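You operate a simulated robot arm through the tools that you are given. There is no shell and no other tool. Be economical: measure what you need, move in short steps, check, and stop when the job is done.

The job below is to be done with a simulated robot arm. You get a single attempt, and the scene is never put back.

JOB
Put the green hose tail and the quince jelly jar in the white basket.

It is judged by the outcome, as a careful person would: the job done as asked, and still so three seconds after it is handed in. It fails if anything else is knocked over, pushed out of place, dropped, spilled or broken.

ROBOT AND FRAMES
A 7-joint arm with a two-finger parallel gripper, fixed in place. Base frame: the origin is at the foot of the arm, x ahead of it, y to its left, z up; the work surface is at about z = 0.94. Readings come in m, degrees, newtons and seconds.
With the tool pointing down near the work surface it reaches from about 0.28 to 0.68 m from the base axis. Its first joint turns from -66.0 to 66.0 degrees. Payload 1.57 kg.
The tool frame sits at the grasp point between the pads (the TCP): z along the fingers, y along the line on which they close. The tips reach 0.03 m beyond it. The gripper opens to 0.11 m. The fingers are 0.024 m wide and 0.012 m thick; the gripper's body (0.048 by 0.112 m) begins 0.078 m behind the TCP.
Orientation is that of the tool frame in the base frame, as a unit quaternion [x, y, z, w]. With the fingers straight down and closing along the base's y, the tool's x points along the base's -x, its y along +y and its z along -z.

CONTROLS
- The arm moves only by the tool jog_arm. Its argument "rows" is a list that holds one entry, the list of rows, each a list of 7 numbers: the closure, from 0 (fully open) to 1 (shut), then the shift along the tool's x, y, z in m, then the turn, a rotation vector about the tool's x, y, z in degrees. In form: [[[jaw, dx, dy, dz, ax, ay, az], ...]]. A call has 1 to 12 rows; each row is the pose to reach, as a shift and turn from the pose commanded when the call began, along the tool's axes at that moment. Rows are played at 5 a second. More than 0.05 m and 8.6 degrees between two rows, or a gripper value outside its range, and nothing of the call is played. A pose out of reach is approached as far as the arm can. The call stops where the force on the tool passes 40 N (or 10 N more than at its start, if that is more) or the arm is blocked; 0.2 s more then pass. The fingers move at their own pace (about 0.108 m/s each) and stop on an object; they squeeze with about 43 N. The grip force told is the motor's: it shows also when the fingers shut on nothing. Time passes only in rows, and 0.2 s behind the last, so rows that repeat a pose let the fingers close. It gives the time, the measured TCP pose, the force on the tool (base axes), the opening and the grip force at its end, in the units of the frame above (readings bear some noise).
- Cameras (640 x 400 px; columns grow to the right, rows downward): "scene" is fixed at [0.176, -0.3978, 1.4117]; the picture's right is [0.69, -0.72, 0.00], its down [-0.37, -0.35, -0.86] and it looks along [0.62, 0.59, -0.51] (base axes); focal length 214 px, centre (320, 200). "wrist" rides on the gripper at [-0.036, 0, -0.08] in the tool frame; the picture's right is [0.00, -1.00, 0.00], its down [0.97, 0.00, -0.24] and it looks along [0.24, 0.00, 0.97] (tool axes); focal length 218 px, centre (320, 200).
- camera(camera): a new picture of that camera. No time passes.
- measure_at(camera, pixels): for up to 12 pixels [column, row] of the newest picture of that camera ("zoom" is the newest enlarged one), the place [x, y, z] in the base frame of the surface seen there, good to about 0.002 m. No time passes.
- enlarge(camera, box): a new picture of the part [left, top, right, bottom] of that camera's present view, enlarged. No time passes.
- job_done(): hands the job in; it is judged then, once.

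Work in short steps. Measure before you move; look again where a grasp or a placing could have gone wrong, and mend it. You have 60 turns and 22 pictures in all, those below and enlarged ones among them. Open the gripper and draw the arm clear of the work before you hand the job in, unless the task says otherwise; then end with one line.

The tools are called after ">>>" by a JSON object that holds its "op" and its "data". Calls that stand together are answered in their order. jog_arm: Moves the arm, as the interface text tells. Its arguments: {"type":"object","properties":{"rows":{"type":"array","items":{"type":"array","items":{"type":"array","items":{"type":"number"}}}}},"required":["rows"]} The other tools are called the same way: camera (camera) takes a picture; measure_at (camera, pixels) gives the place of the surface under pixels of a picture; enlarge (camera, box) takes an enlarged picture of a part of a camera's view; job_done () hands the job in.

At the start:

```text
clock: 0.0
tcp_pos: [0.3562, 0.0477, 1.3139]
tool_rot: [0.001, 1.0, 0.0, 0.0]
contact_force: [0.2, -0.1, -0.3]
opening: 0.1098
grip_force: 0.0
```

scene: 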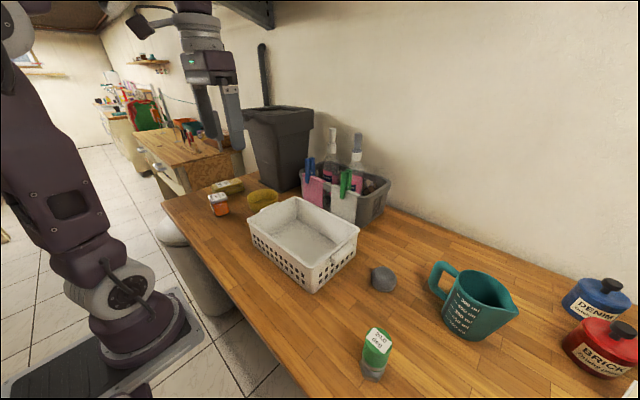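
wrist: 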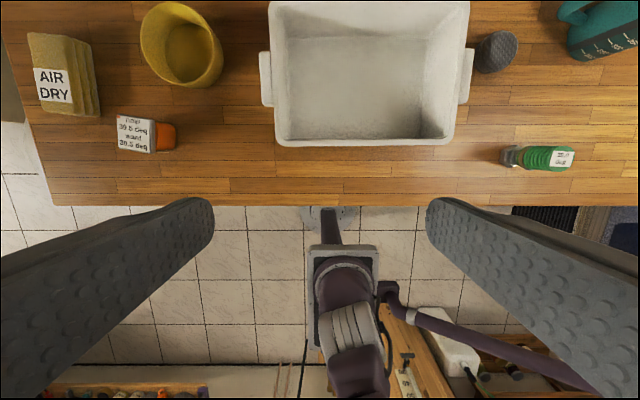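

I need to identify the objects: the green item at scene (376,355) and the orange one at (218,204). I'll enlarge both areas.

>>> {"op": "enlarge", "data": {"camera": "scene", "box": [180, 160, 300, 235]}}

>>> {"op": "enlarge", "data": {"camera": "wrist", "box": [10, 0, 250, 150]}}

>>> {"op": "enlarge", "data": {"camera": "wrist", "box": [440, 20, 640, 200]}}

>>> {"op": "measure_at", "data": {"camera": "wrist", "pixels": [[135, 118], [118, 150], [165, 137], [175, 150], [505, 157], [530, 157], [550, 148], [572, 160], [545, 169], [490, 50], [360, 100], [300, 130]]}}

```text
5.33 times, centred on (240, 198) of scene
```

zoom: 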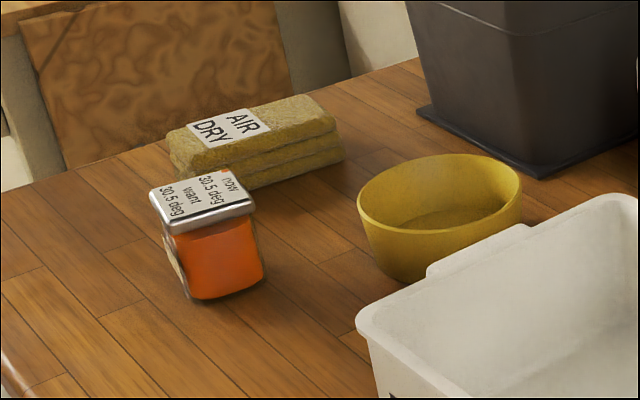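

```text
2.67 times, centred on (130, 75) of wrist
```

zoom: 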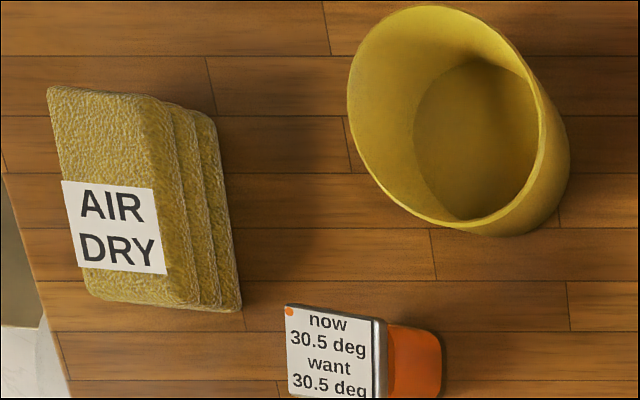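

```text
2.22 times, centred on (540, 110) of wrist
```

zoom: 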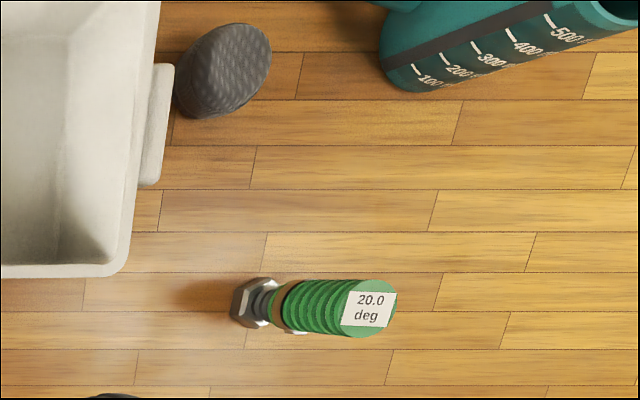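

```text
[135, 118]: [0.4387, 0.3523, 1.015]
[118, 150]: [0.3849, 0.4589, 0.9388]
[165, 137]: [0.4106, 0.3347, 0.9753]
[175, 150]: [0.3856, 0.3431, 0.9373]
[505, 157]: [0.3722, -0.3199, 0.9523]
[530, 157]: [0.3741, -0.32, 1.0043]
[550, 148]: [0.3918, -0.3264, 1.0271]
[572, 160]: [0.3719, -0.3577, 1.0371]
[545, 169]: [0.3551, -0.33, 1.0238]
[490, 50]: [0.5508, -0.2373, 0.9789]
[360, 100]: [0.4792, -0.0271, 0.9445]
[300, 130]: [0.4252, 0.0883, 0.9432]
```

The orange jar with the silver lid must be the quince jelly and the ribbed green fitting the hose tail. I'll measure their tops and the basket's rim and floor.

>>> {"op": "measure_at", "data": {"camera": "zoom", "pixels": [[345, 290], [392, 290], [390, 322], [345, 325], [368, 308], [360, 282], [365, 334], [238, 300], [262, 284], [262, 323], [290, 305], [320, 305]]}}

>>> {"op": "measure_at", "data": {"camera": "wrist", "pixels": [[119, 118], [151, 123], [149, 151], [119, 146], [172, 125], [275, 143], [452, 142], [267, 80], [466, 80], [270, 6], [467, 5], [370, 50]]}}

>>> {"op": "measure_at", "data": {"camera": "scene", "pixels": [[250, 217], [298, 199], [358, 232], [311, 267], [311, 290], [300, 240], [280, 235], [325, 245], [270, 240], [335, 250], [265, 205], [345, 248]]}}

```text
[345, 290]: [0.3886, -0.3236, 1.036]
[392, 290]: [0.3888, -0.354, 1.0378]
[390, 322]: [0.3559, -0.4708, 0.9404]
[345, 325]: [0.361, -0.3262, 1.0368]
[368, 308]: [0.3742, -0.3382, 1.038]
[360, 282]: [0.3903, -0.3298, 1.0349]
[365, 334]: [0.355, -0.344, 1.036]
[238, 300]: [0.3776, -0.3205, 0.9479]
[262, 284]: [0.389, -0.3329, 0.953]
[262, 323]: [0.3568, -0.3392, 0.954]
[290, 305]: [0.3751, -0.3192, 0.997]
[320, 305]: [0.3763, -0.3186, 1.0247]
```

```text
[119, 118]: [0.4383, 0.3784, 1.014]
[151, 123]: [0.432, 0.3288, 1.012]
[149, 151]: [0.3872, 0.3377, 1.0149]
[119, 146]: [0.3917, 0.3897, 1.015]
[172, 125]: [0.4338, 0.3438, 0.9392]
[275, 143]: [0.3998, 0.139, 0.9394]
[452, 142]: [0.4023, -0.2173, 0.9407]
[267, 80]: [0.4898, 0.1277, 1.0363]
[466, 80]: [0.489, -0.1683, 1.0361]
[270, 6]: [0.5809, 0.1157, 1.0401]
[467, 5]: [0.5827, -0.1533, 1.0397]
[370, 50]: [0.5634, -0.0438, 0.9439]
```

```text
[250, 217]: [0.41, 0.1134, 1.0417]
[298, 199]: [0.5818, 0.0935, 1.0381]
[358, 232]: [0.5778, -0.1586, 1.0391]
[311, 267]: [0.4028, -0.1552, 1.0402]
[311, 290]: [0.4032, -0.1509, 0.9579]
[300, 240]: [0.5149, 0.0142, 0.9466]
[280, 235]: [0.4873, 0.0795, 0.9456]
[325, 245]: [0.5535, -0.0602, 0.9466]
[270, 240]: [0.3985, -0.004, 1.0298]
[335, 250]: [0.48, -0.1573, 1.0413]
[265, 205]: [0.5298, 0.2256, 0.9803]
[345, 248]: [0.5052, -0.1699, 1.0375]
```

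Basket: interior x 0.42–0.57, y −0.13–0.10, rim 1.04, floor 0.945. The hose tail stands at about (0.374, −0.339) with its top at 1.037, so I move above it high and partway down, then check.

>>> {"op": "jog_arm", "data": {"rows": [[[0, 0, -0.048, 0, 0, 0, 0], [0, -0.005, -0.096, 0, 0, 0, 0], [0, -0.01, -0.144, 0, 0, 0, 0], [0, -0.015, -0.192, 0, 0, 0, 0], [0, -0.018, -0.24, 0, 0, 0, 0], [0, -0.018, -0.288, 0, 0, 0, 0], [0, -0.018, -0.336, 0.0, 0, 0, 0], [0, -0.018, -0.387, 0.0, 0, 0, 0], [0, -0.018, -0.387, 0.048, 0, 0, 0], [0, -0.018, -0.387, 0.096, 0, 0, 0], [0, -0.018, -0.387, 0.144, 0, 0, 0], [0, -0.018, -0.387, 0.17, 0, 0, 0]]]}}

```text
refused: row 8 steps farther than a row can; nothing moved
```

Row 8 stepped 0.051 m; I shorten it.

>>> {"op": "jog_arm", "data": {"rows": [[[0, 0, -0.048, 0, 0, 0, 0], [0, -0.005, -0.096, 0, 0, 0, 0], [0, -0.01, -0.144, 0, 0, 0, 0], [0, -0.015, -0.192, 0, 0, 0, 0], [0, -0.018, -0.24, 0, 0, 0, 0], [0, -0.018, -0.289, 0, 0, 0, 0], [0, -0.018, -0.338, 0.0, 0, 0, 0], [0, -0.018, -0.387, 0.0, 0, 0, 0], [0, -0.018, -0.387, 0.048, 0, 0, 0], [0, -0.018, -0.387, 0.096, 0, 0, 0], [0, -0.018, -0.387, 0.144, 0, 0, 0], [0, -0.018, -0.387, 0.17, 0, 0, 0]]]}}

>>> {"op": "camera", "data": {"camera": "wrist"}}

```text
clock: 2.6
tcp_pos: [0.3739, -0.3399, 1.1462]
tool_rot: [0.001, 1.0, -0.001, 0.0]
contact_force: [-0.6, -0.1, 0.1]
opening: 0.1102
grip_force: 0.1
out of reach, approached as far as the arm can: row 7, 8
```

```text
16 pictures are left
```

wrist: 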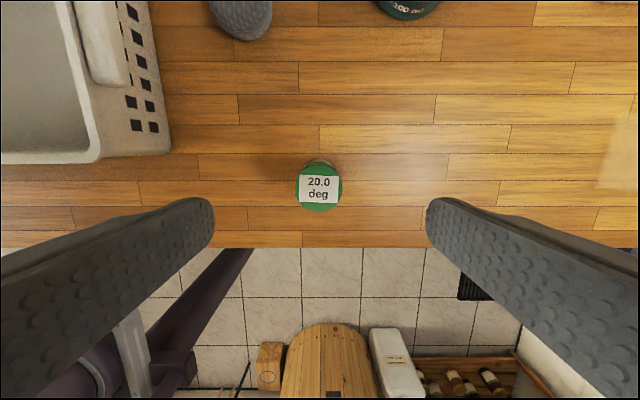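

The hose tail is centred between the fingers at (319,187). I measure its top to check x.

>>> {"op": "measure_at", "data": {"camera": "wrist", "pixels": [[319, 188], [319, 177], [319, 208], [298, 188], [340, 188], [319, 163]]}}

```text
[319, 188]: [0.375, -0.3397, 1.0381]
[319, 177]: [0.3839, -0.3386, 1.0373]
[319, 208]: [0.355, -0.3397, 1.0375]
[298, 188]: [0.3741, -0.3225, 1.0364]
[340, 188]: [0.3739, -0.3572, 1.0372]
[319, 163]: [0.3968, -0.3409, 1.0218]
```

It is centred at (0.374, −0.340). I descend to z 1.006 and close on it.

>>> {"op": "jog_arm", "data": {"rows": [[[0, 0, 0, 0.04, 0, 0, 0], [0, 0, 0, 0.08, 0, 0, 0], [0, 0, 0, 0.11, 0, 0, 0], [0, 0, 0, 0.14, 0, 0, 0], [0, 0, 0, 0.14, 0, 0, 0], [0.5, 0, 0, 0.14, 0, 0, 0], [0.8, 0, 0, 0.14, 0, 0, 0], [0.8, 0, 0, 0.14, 0, 0, 0], [0.8, 0, 0, 0.14, 0, 0, 0]]]}}

```text
clock: 4.6
tcp_pos: [0.3779, -0.341, 1.0049]
tool_rot: [0.001, 1.0, 0.0, 0.0]
contact_force: [-0.5, -0.2, 0.9]
opening: 0.041
grip_force: 42.8
```

Gripped at 0.041 m with 43 N. I lift straight to about z 1.165.

>>> {"op": "jog_arm", "data": {"rows": [[[0.8, 0, 0, -0.02, 0, 0, 0], [0.8, 0, 0, -0.05, 0, 0, 0], [0.8, 0, 0, -0.09, 0, 0, 0], [0.8, 0, 0, -0.13, 0, 0, 0], [0.8, 0, 0, -0.16, 0, 0, 0], [0.8, 0, 0, -0.16, 0, 0, 0]]]}}

>>> {"op": "camera", "data": {"camera": "scene"}}

```text
clock: 6.0
tcp_pos: [0.3737, -0.34, 1.1637]
tool_rot: [0.0, 1.0, 0.001, 0.0]
contact_force: [-0.6, -0.9, -2.2]
opening: 0.041
grip_force: 42.7
```

```text
15 pictures are left
```

scene: 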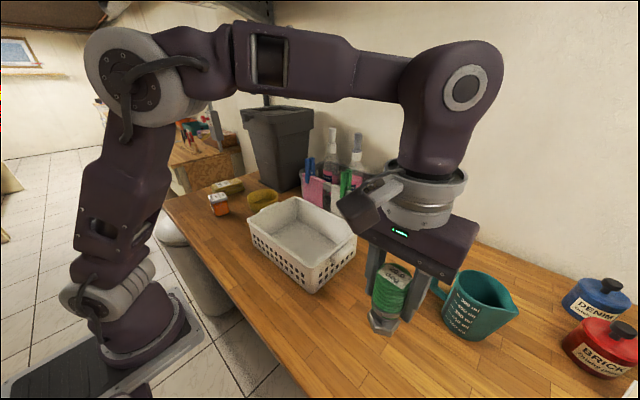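

The hose tail is held upright. Before crossing to the basket I check the tall bottles' positions near (332,140), (358,150).

>>> {"op": "measure_at", "data": {"camera": "scene", "pixels": [[331, 135], [357, 140], [312, 165], [346, 178], [303, 175], [335, 212], [375, 335], [398, 318]]}}

```text
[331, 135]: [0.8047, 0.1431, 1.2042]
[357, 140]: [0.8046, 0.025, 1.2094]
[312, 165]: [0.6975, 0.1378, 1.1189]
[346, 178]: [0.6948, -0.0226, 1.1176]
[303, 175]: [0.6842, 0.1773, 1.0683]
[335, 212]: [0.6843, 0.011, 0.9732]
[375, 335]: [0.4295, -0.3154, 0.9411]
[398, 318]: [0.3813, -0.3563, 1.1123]
```

Those are all at x ≥ 0.68, clear of the path. I move over the basket to (0.49, −0.06).

>>> {"op": "jog_arm", "data": {"rows": [[[0.8, -0.016, 0.035, 0, 0, 0, 0], [0.8, -0.032, 0.07, 0, 0, 0, 0], [0.8, -0.048, 0.11, 0, 0, 0, 0], [0.8, -0.064, 0.15, 0, 0, 0, 0], [0.8, -0.08, 0.19, 0, 0, 0, 0], [0.8, -0.1, 0.23, 0, 0, 0, 0], [0.8, -0.11, 0.26, 0, 0, 0, 0], [0.8, -0.116, 0.28, 0, 0, 0, 0], [0.8, -0.116, 0.28, 0, 0, 0, 0], [0.8, -0.116, 0.28, 0.04, 0, 0, 0], [0.8, -0.116, 0.28, 0.08, 0, 0, 0], [0.8, -0.116, 0.28, 0.12, 0, 0, 0]]]}}

>>> {"op": "camera", "data": {"camera": "scene"}}

```text
clock: 8.6
tcp_pos: [0.4911, -0.0597, 1.0464]
tool_rot: [0.0, 1.0, 0.0, 0.0]
contact_force: [0.5, -0.6, -1.7]
opening: 0.0413
grip_force: 43.4
```

```text
14 pictures are left
```

scene: 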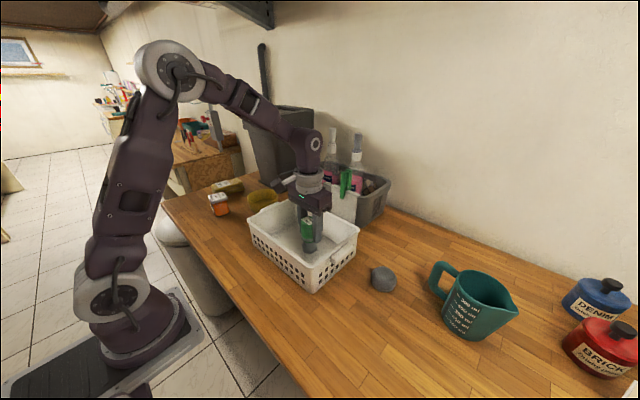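

It is inside the basket walls, bottom ~0.036 above the floor. I lower it in small steps until just touching.

>>> {"op": "jog_arm", "data": {"rows": [[[0.8, 0, 0, 0.015, 0, 0, 0], [0.8, 0, 0, 0.026, 0, 0, 0], [0.8, 0, 0, 0.032, 0, 0, 0], [0.8, 0, 0, 0.035, 0, 0, 0], [0.8, 0, 0, 0.035, 0, 0, 0]]]}}

```text
clock: 9.8
tcp_pos: [0.4926, -0.0586, 1.0106]
tool_rot: [0.001, 1.0, 0.0, 0.002]
contact_force: [1.1, -2.1, 27.8]
opening: 0.0411
grip_force: 43.1
```

Force 28 N upward shows it's on the floor. I open partially and go up.

>>> {"op": "jog_arm", "data": {"rows": [[[0.8, 0, 0, -0.003, 0, 0, 0], [0.55, 0, 0, -0.003, 0, 0, 0], [0.35, 0, 0, -0.003, 0, 0, 0], [0.35, 0, 0, -0.003, 0, 0, 0], [0.35, 0, 0, -0.03, 0, 0, 0], [0.35, 0, 0, -0.07, 0, 0, 0], [0.35, 0, 0, -0.11, 0, 0, 0], [0.35, 0, 0, -0.15, 0, 0, 0], [0.35, 0, 0, -0.17, 0, 0, 0]]]}}

>>> {"op": "camera", "data": {"camera": "wrist"}}

```text
clock: 11.8
tcp_pos: [0.4907, -0.0584, 1.1801]
tool_rot: [-0.001, 1.0, 0.0, 0.0]
contact_force: [-0.2, -0.6, 0.9]
opening: 0.0716
grip_force: 0.1
```

```text
13 pictures are left
```

wrist: 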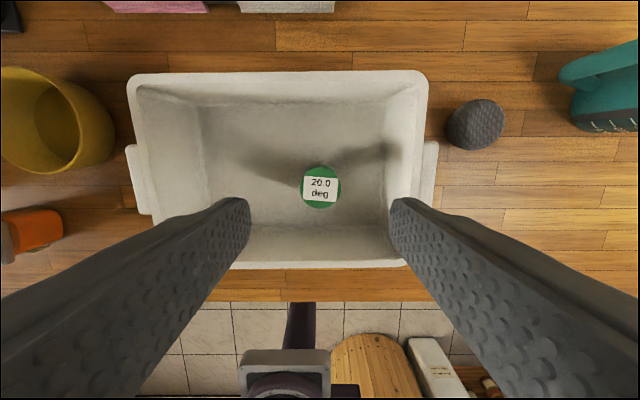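

The hose tail stands upright in the basket at (320,188). Now I go above the jar at (0.413, 0.358).

>>> {"op": "jog_arm", "data": {"rows": [[[0.3, 0.01, 0.04, 0, 0, 0, 0], [0.2, 0.02, 0.085, 0, 0, 0, 0], [0, 0.03, 0.13, 0, 0, 0, 0], [0, 0.04, 0.175, 0, 0, 0, 0], [0, 0.05, 0.22, 0, 0, 0, 0], [0, 0.06, 0.265, 0, 0, 0, 0], [0, 0.07, 0.31, 0, 0, 0, 0], [0, 0.078, 0.355, 0, 0, 0, 0], [0, 0.078, 0.39, 0, 0, 0, 0], [0, 0.078, 0.416, 0, 0, 0, 0], [0, 0.078, 0.416, 0, 0, 0, 0]]]}}

>>> {"op": "camera", "data": {"camera": "wrist"}}

```text
clock: 14.2
tcp_pos: [0.4107, 0.3575, 1.179]
tool_rot: [0.0, 1.0, 0.0, 0.0]
contact_force: [0.2, 1.0, -1.2]
opening: 0.1099
grip_force: 0.0
```

```text
12 pictures are left
```

wrist: 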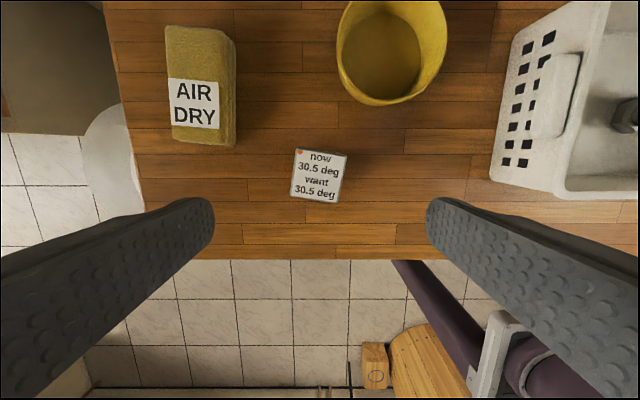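

I measure the jar lid corners (297,148), (347,155), (339,202), (291,196) and nearby sponge and bowl edges.

>>> {"op": "measure_at", "data": {"camera": "wrist", "pixels": [[299, 151], [344, 156], [337, 200], [293, 194], [319, 176], [234, 140], [236, 90], [200, 60], [380, 103], [205, 146]]}}

>>> {"op": "enlarge", "data": {"camera": "scene", "box": [180, 170, 260, 220]}}

```text
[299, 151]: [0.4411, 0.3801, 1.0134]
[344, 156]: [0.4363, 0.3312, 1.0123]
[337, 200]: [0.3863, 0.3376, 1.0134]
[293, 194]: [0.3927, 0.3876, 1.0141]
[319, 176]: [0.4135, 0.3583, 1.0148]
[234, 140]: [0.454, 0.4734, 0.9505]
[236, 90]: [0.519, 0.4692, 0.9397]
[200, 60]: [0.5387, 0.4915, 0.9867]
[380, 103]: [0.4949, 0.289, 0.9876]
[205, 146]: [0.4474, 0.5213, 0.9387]
```

```text
8.00 times, centred on (220, 195) of scene
```

zoom: 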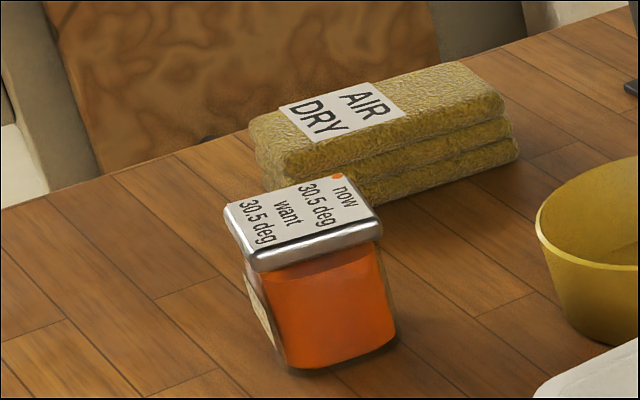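

The jar is centred at (0.4135, 0.359), turned about 7° clockwise. The sponge (y ≥ 0.47) and bowl (x ≥ 0.49) are clear. I align and descend to z 0.98, then close.

>>> {"op": "jog_arm", "data": {"rows": [[[0, -0.003, 0.0015, 0.0, 0, 0, 7], [0, -0.003, 0.0015, 0.045, 0, 0, 7], [0, -0.003, 0.0015, 0.09, 0, 0, 7], [0, -0.003, 0.0015, 0.13, 0, 0, 7], [0, -0.003, 0.0015, 0.165, 0, 0, 7], [0, -0.003, 0.0015, 0.185, 0, 0, 7], [0, -0.003, 0.0015, 0.199, 0, 0, 7], [0, -0.003, 0.0015, 0.199, 0, 0, 7], [0.4, -0.003, 0.0015, 0.199, 0, 0, 7], [0.7, -0.003, 0.0015, 0.199, 0, 0, 7], [0.7, -0.003, 0.0015, 0.199, 0, 0, 7], [0.7, -0.003, 0.0015, 0.199, 0, 0, 7]]]}}

```text
clock: 16.8
tcp_pos: [0.417, 0.3584, 0.9824]
tool_rot: [0.061, 0.998, 0.0, 0.0]
contact_force: [-0.3, 0.5, -0.1]
opening: 0.0559
grip_force: 43.0
```

Gripped at 0.056 m. I lift gently to z ~1.15 and check.

>>> {"op": "jog_arm", "data": {"rows": [[[0.7, 0, 0, -0.015, 0, 0, 0], [0.7, 0, 0, -0.04, 0, 0, 0], [0.7, 0, 0, -0.08, 0, 0, 0], [0.7, 0, 0, -0.12, 0, 0, 0], [0.7, 0, 0, -0.16, 0, 0, 0], [0.7, 0, 0, -0.18, 0, 0, 0], [0.7, 0, 0, -0.18, 0, 0, 0]]]}}

>>> {"op": "camera", "data": {"camera": "scene"}}

```text
clock: 18.4
tcp_pos: [0.4132, 0.3587, 1.1602]
tool_rot: [0.062, 0.998, 0.0, 0.0]
contact_force: [-0.2, -1.0, -1.4]
opening: 0.0558
grip_force: 43.3
```

```text
10 pictures are left
```

scene: 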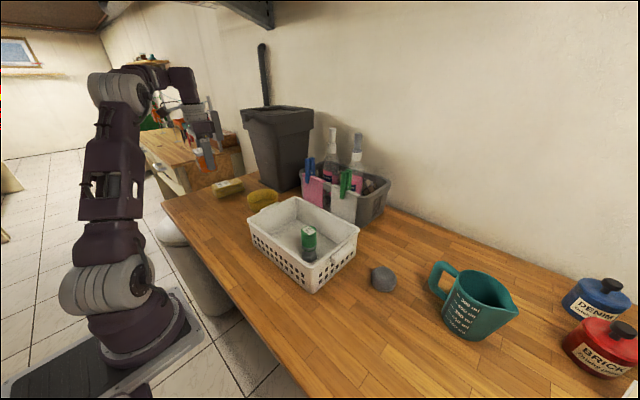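

The jar is held and the hose tail is still standing in the basket. I measure the inner floor edges to choose the jar's spot.

>>> {"op": "enlarge", "data": {"camera": "scene", "box": [240, 185, 368, 265]}}

>>> {"op": "measure_at", "data": {"camera": "scene", "pixels": [[265, 231], [270, 228], [275, 232], [285, 225], [295, 222], [290, 240], [308, 232], [303, 246], [315, 243]]}}

```text
5.00 times, centred on (304, 225) of scene
```

zoom: 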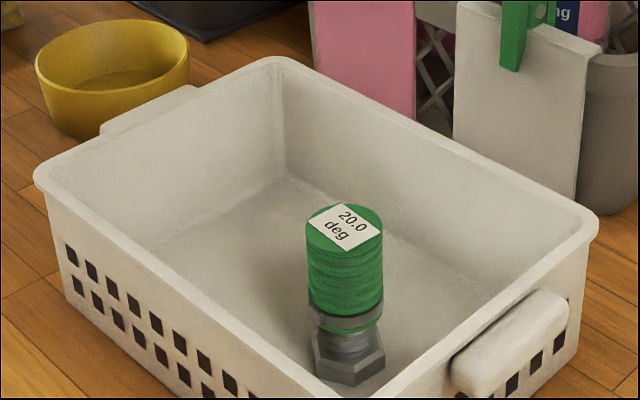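

```text
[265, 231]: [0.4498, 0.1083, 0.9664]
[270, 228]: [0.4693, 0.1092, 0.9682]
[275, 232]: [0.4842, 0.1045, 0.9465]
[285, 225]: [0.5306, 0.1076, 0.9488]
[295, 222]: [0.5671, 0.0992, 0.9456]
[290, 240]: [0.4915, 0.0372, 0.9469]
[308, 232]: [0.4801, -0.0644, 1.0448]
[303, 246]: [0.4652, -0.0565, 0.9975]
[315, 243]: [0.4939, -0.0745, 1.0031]
```

The floor runs to y ≈ 0.105, so I'll place the jar at (0.49, 0.042), with room beside the hose tail. I carry it there at height, squaring up the 7° on the way.

>>> {"op": "jog_arm", "data": {"rows": [[[0.7, -0.0144, -0.0382, 0, 0, 0, -1], [0.7, -0.0288, -0.0763, 0, 0, 0, -2], [0.7, -0.0432, -0.1145, 0, 0, 0, -3], [0.7, -0.0576, -0.1526, 0, 0, 0, -4], [0.7, -0.072, -0.1908, 0, 0, 0, -5], [0.7, -0.0863, -0.2289, 0, 0, 0, -6], [0.7, -0.1007, -0.2671, 0, 0, 0, -7], [0.7, -0.1151, -0.3052, 0, 0, 0, -7], [0.7, -0.1151, -0.3052, 0, 0, 0, -7], [0.7, -0.1151, -0.3052, 0.04, 0, 0, -7]]]}}

>>> {"op": "camera", "data": {"camera": "scene"}}

```text
clock: 20.6
tcp_pos: [0.4942, 0.0414, 1.1221]
tool_rot: [0.0, 1.0, 0.0, 0.0]
contact_force: [-0.7, -0.4, -2.6]
opening: 0.0558
grip_force: 42.8
```

```text
8 pictures are left
```

scene: 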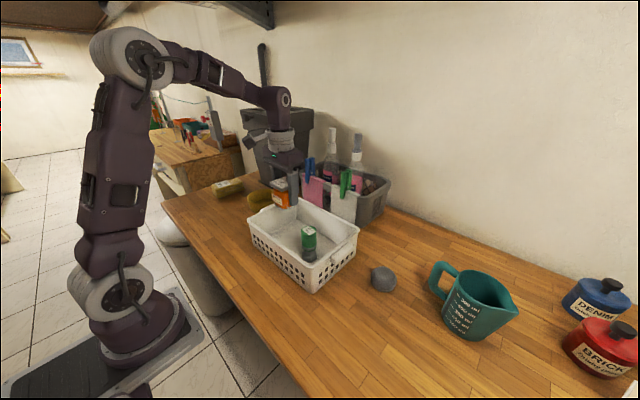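

Everything is clear. I lower the jar to the basket floor, slowing near TCP z 0.987.

>>> {"op": "jog_arm", "data": {"rows": [[[0.7, 0, 0, 0.035, 0, 0, 0], [0.7, 0, 0, 0.07, 0, 0, 0], [0.7, 0, 0, 0.1, 0, 0, 0], [0.7, 0, 0, 0.118, 0, 0, 0], [0.7, 0, 0, 0.127, 0, 0, 0], [0.7, 0, 0, 0.131, 0, 0, 0], [0.7, 0, 0, 0.134, 0, 0, 0], [0.7, 0, 0, 0.134, 0, 0, 0]]]}}

```text
clock: 22.4
tcp_pos: [0.4936, 0.0415, 0.9861]
tool_rot: [0.0, 1.0, 0.0, 0.0]
contact_force: [0.5, -0.2, -2.0]
opening: 0.056
grip_force: 43.0
```

No floor contact yet; I go down a few millimetres more in small steps.

>>> {"op": "jog_arm", "data": {"rows": [[[0.7, 0, 0, 0.002, 0, 0, 0], [0.7, 0, 0, 0.0035, 0, 0, 0], [0.7, 0, 0, 0.0035, 0, 0, 0]]]}}

```text
clock: 23.2
tcp_pos: [0.4938, 0.0425, 0.984]
tool_rot: [0.0, 1.0, 0.0, 0.003]
contact_force: [1.8, -0.5, 24.1]
opening: 0.056
grip_force: 42.9
```

The jar now rests on the floor (24 N). I ease up slightly, open partially and retreat upward.

>>> {"op": "jog_arm", "data": {"rows": [[[0.7, 0, 0, -0.002, 0, 0, 0], [0.4, 0, 0, -0.002, 0, 0, 0], [0.3, 0, 0, -0.002, 0, 0, 0], [0.3, 0, 0, -0.002, 0, 0, 0], [0.3, 0, 0, -0.03, 0, 0, 0], [0.3, 0, 0, -0.07, 0, 0, 0], [0.3, 0, 0, -0.11, 0, 0, 0], [0.3, 0, 0, -0.15, 0, 0, 0], [0.3, 0, 0, -0.19, 0, 0, 0], [0.3, 0.04, 0, -0.22, 0, 0, 0], [0.1, 0.08, 0, -0.25, 0, 0, 0], [0, 0.11, 0, -0.27, 0, 0, 0]]]}}

>>> {"op": "camera", "data": {"camera": "scene"}}

>>> {"op": "camera", "data": {"camera": "wrist"}}

```text
clock: 25.8
tcp_pos: [0.3814, 0.0412, 1.2541]
tool_rot: [0.0, 1.0, 0.0, 0.0]
contact_force: [-0.4, -0.5, -0.1]
opening: 0.1101
grip_force: 0.0
```

```text
7 pictures are left
```

scene: 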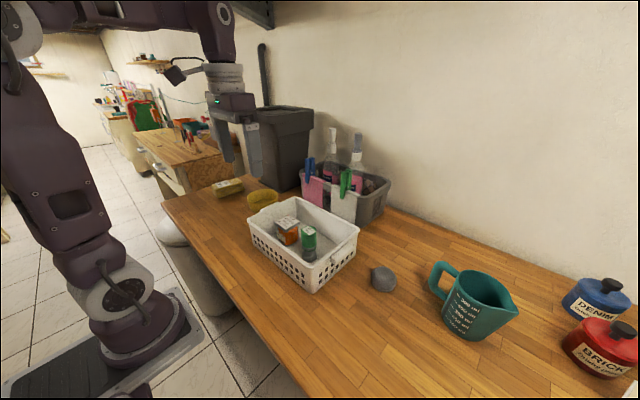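

```text
6 pictures are left
```

wrist: 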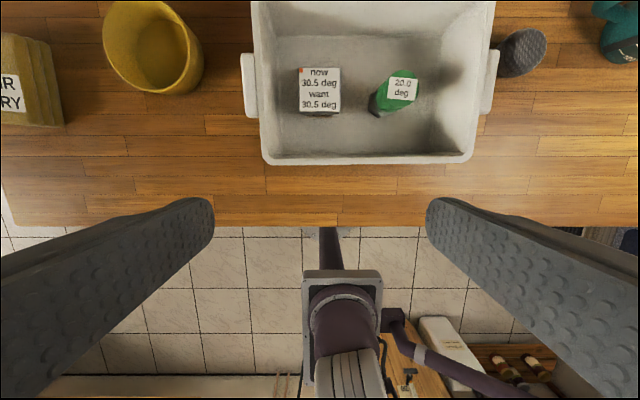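

Both items stand upright in the basket, at wrist view (319,90) and (397,93). Nothing else has moved and the arm is clear with the gripper open, so I hand in.

>>> {"op": "job_done", "data": {}}

```text
The job is handed in.
```

The green hose tail and the quince jelly jar are both standing upright in the white basket; nothing else in the scene was disturbed.
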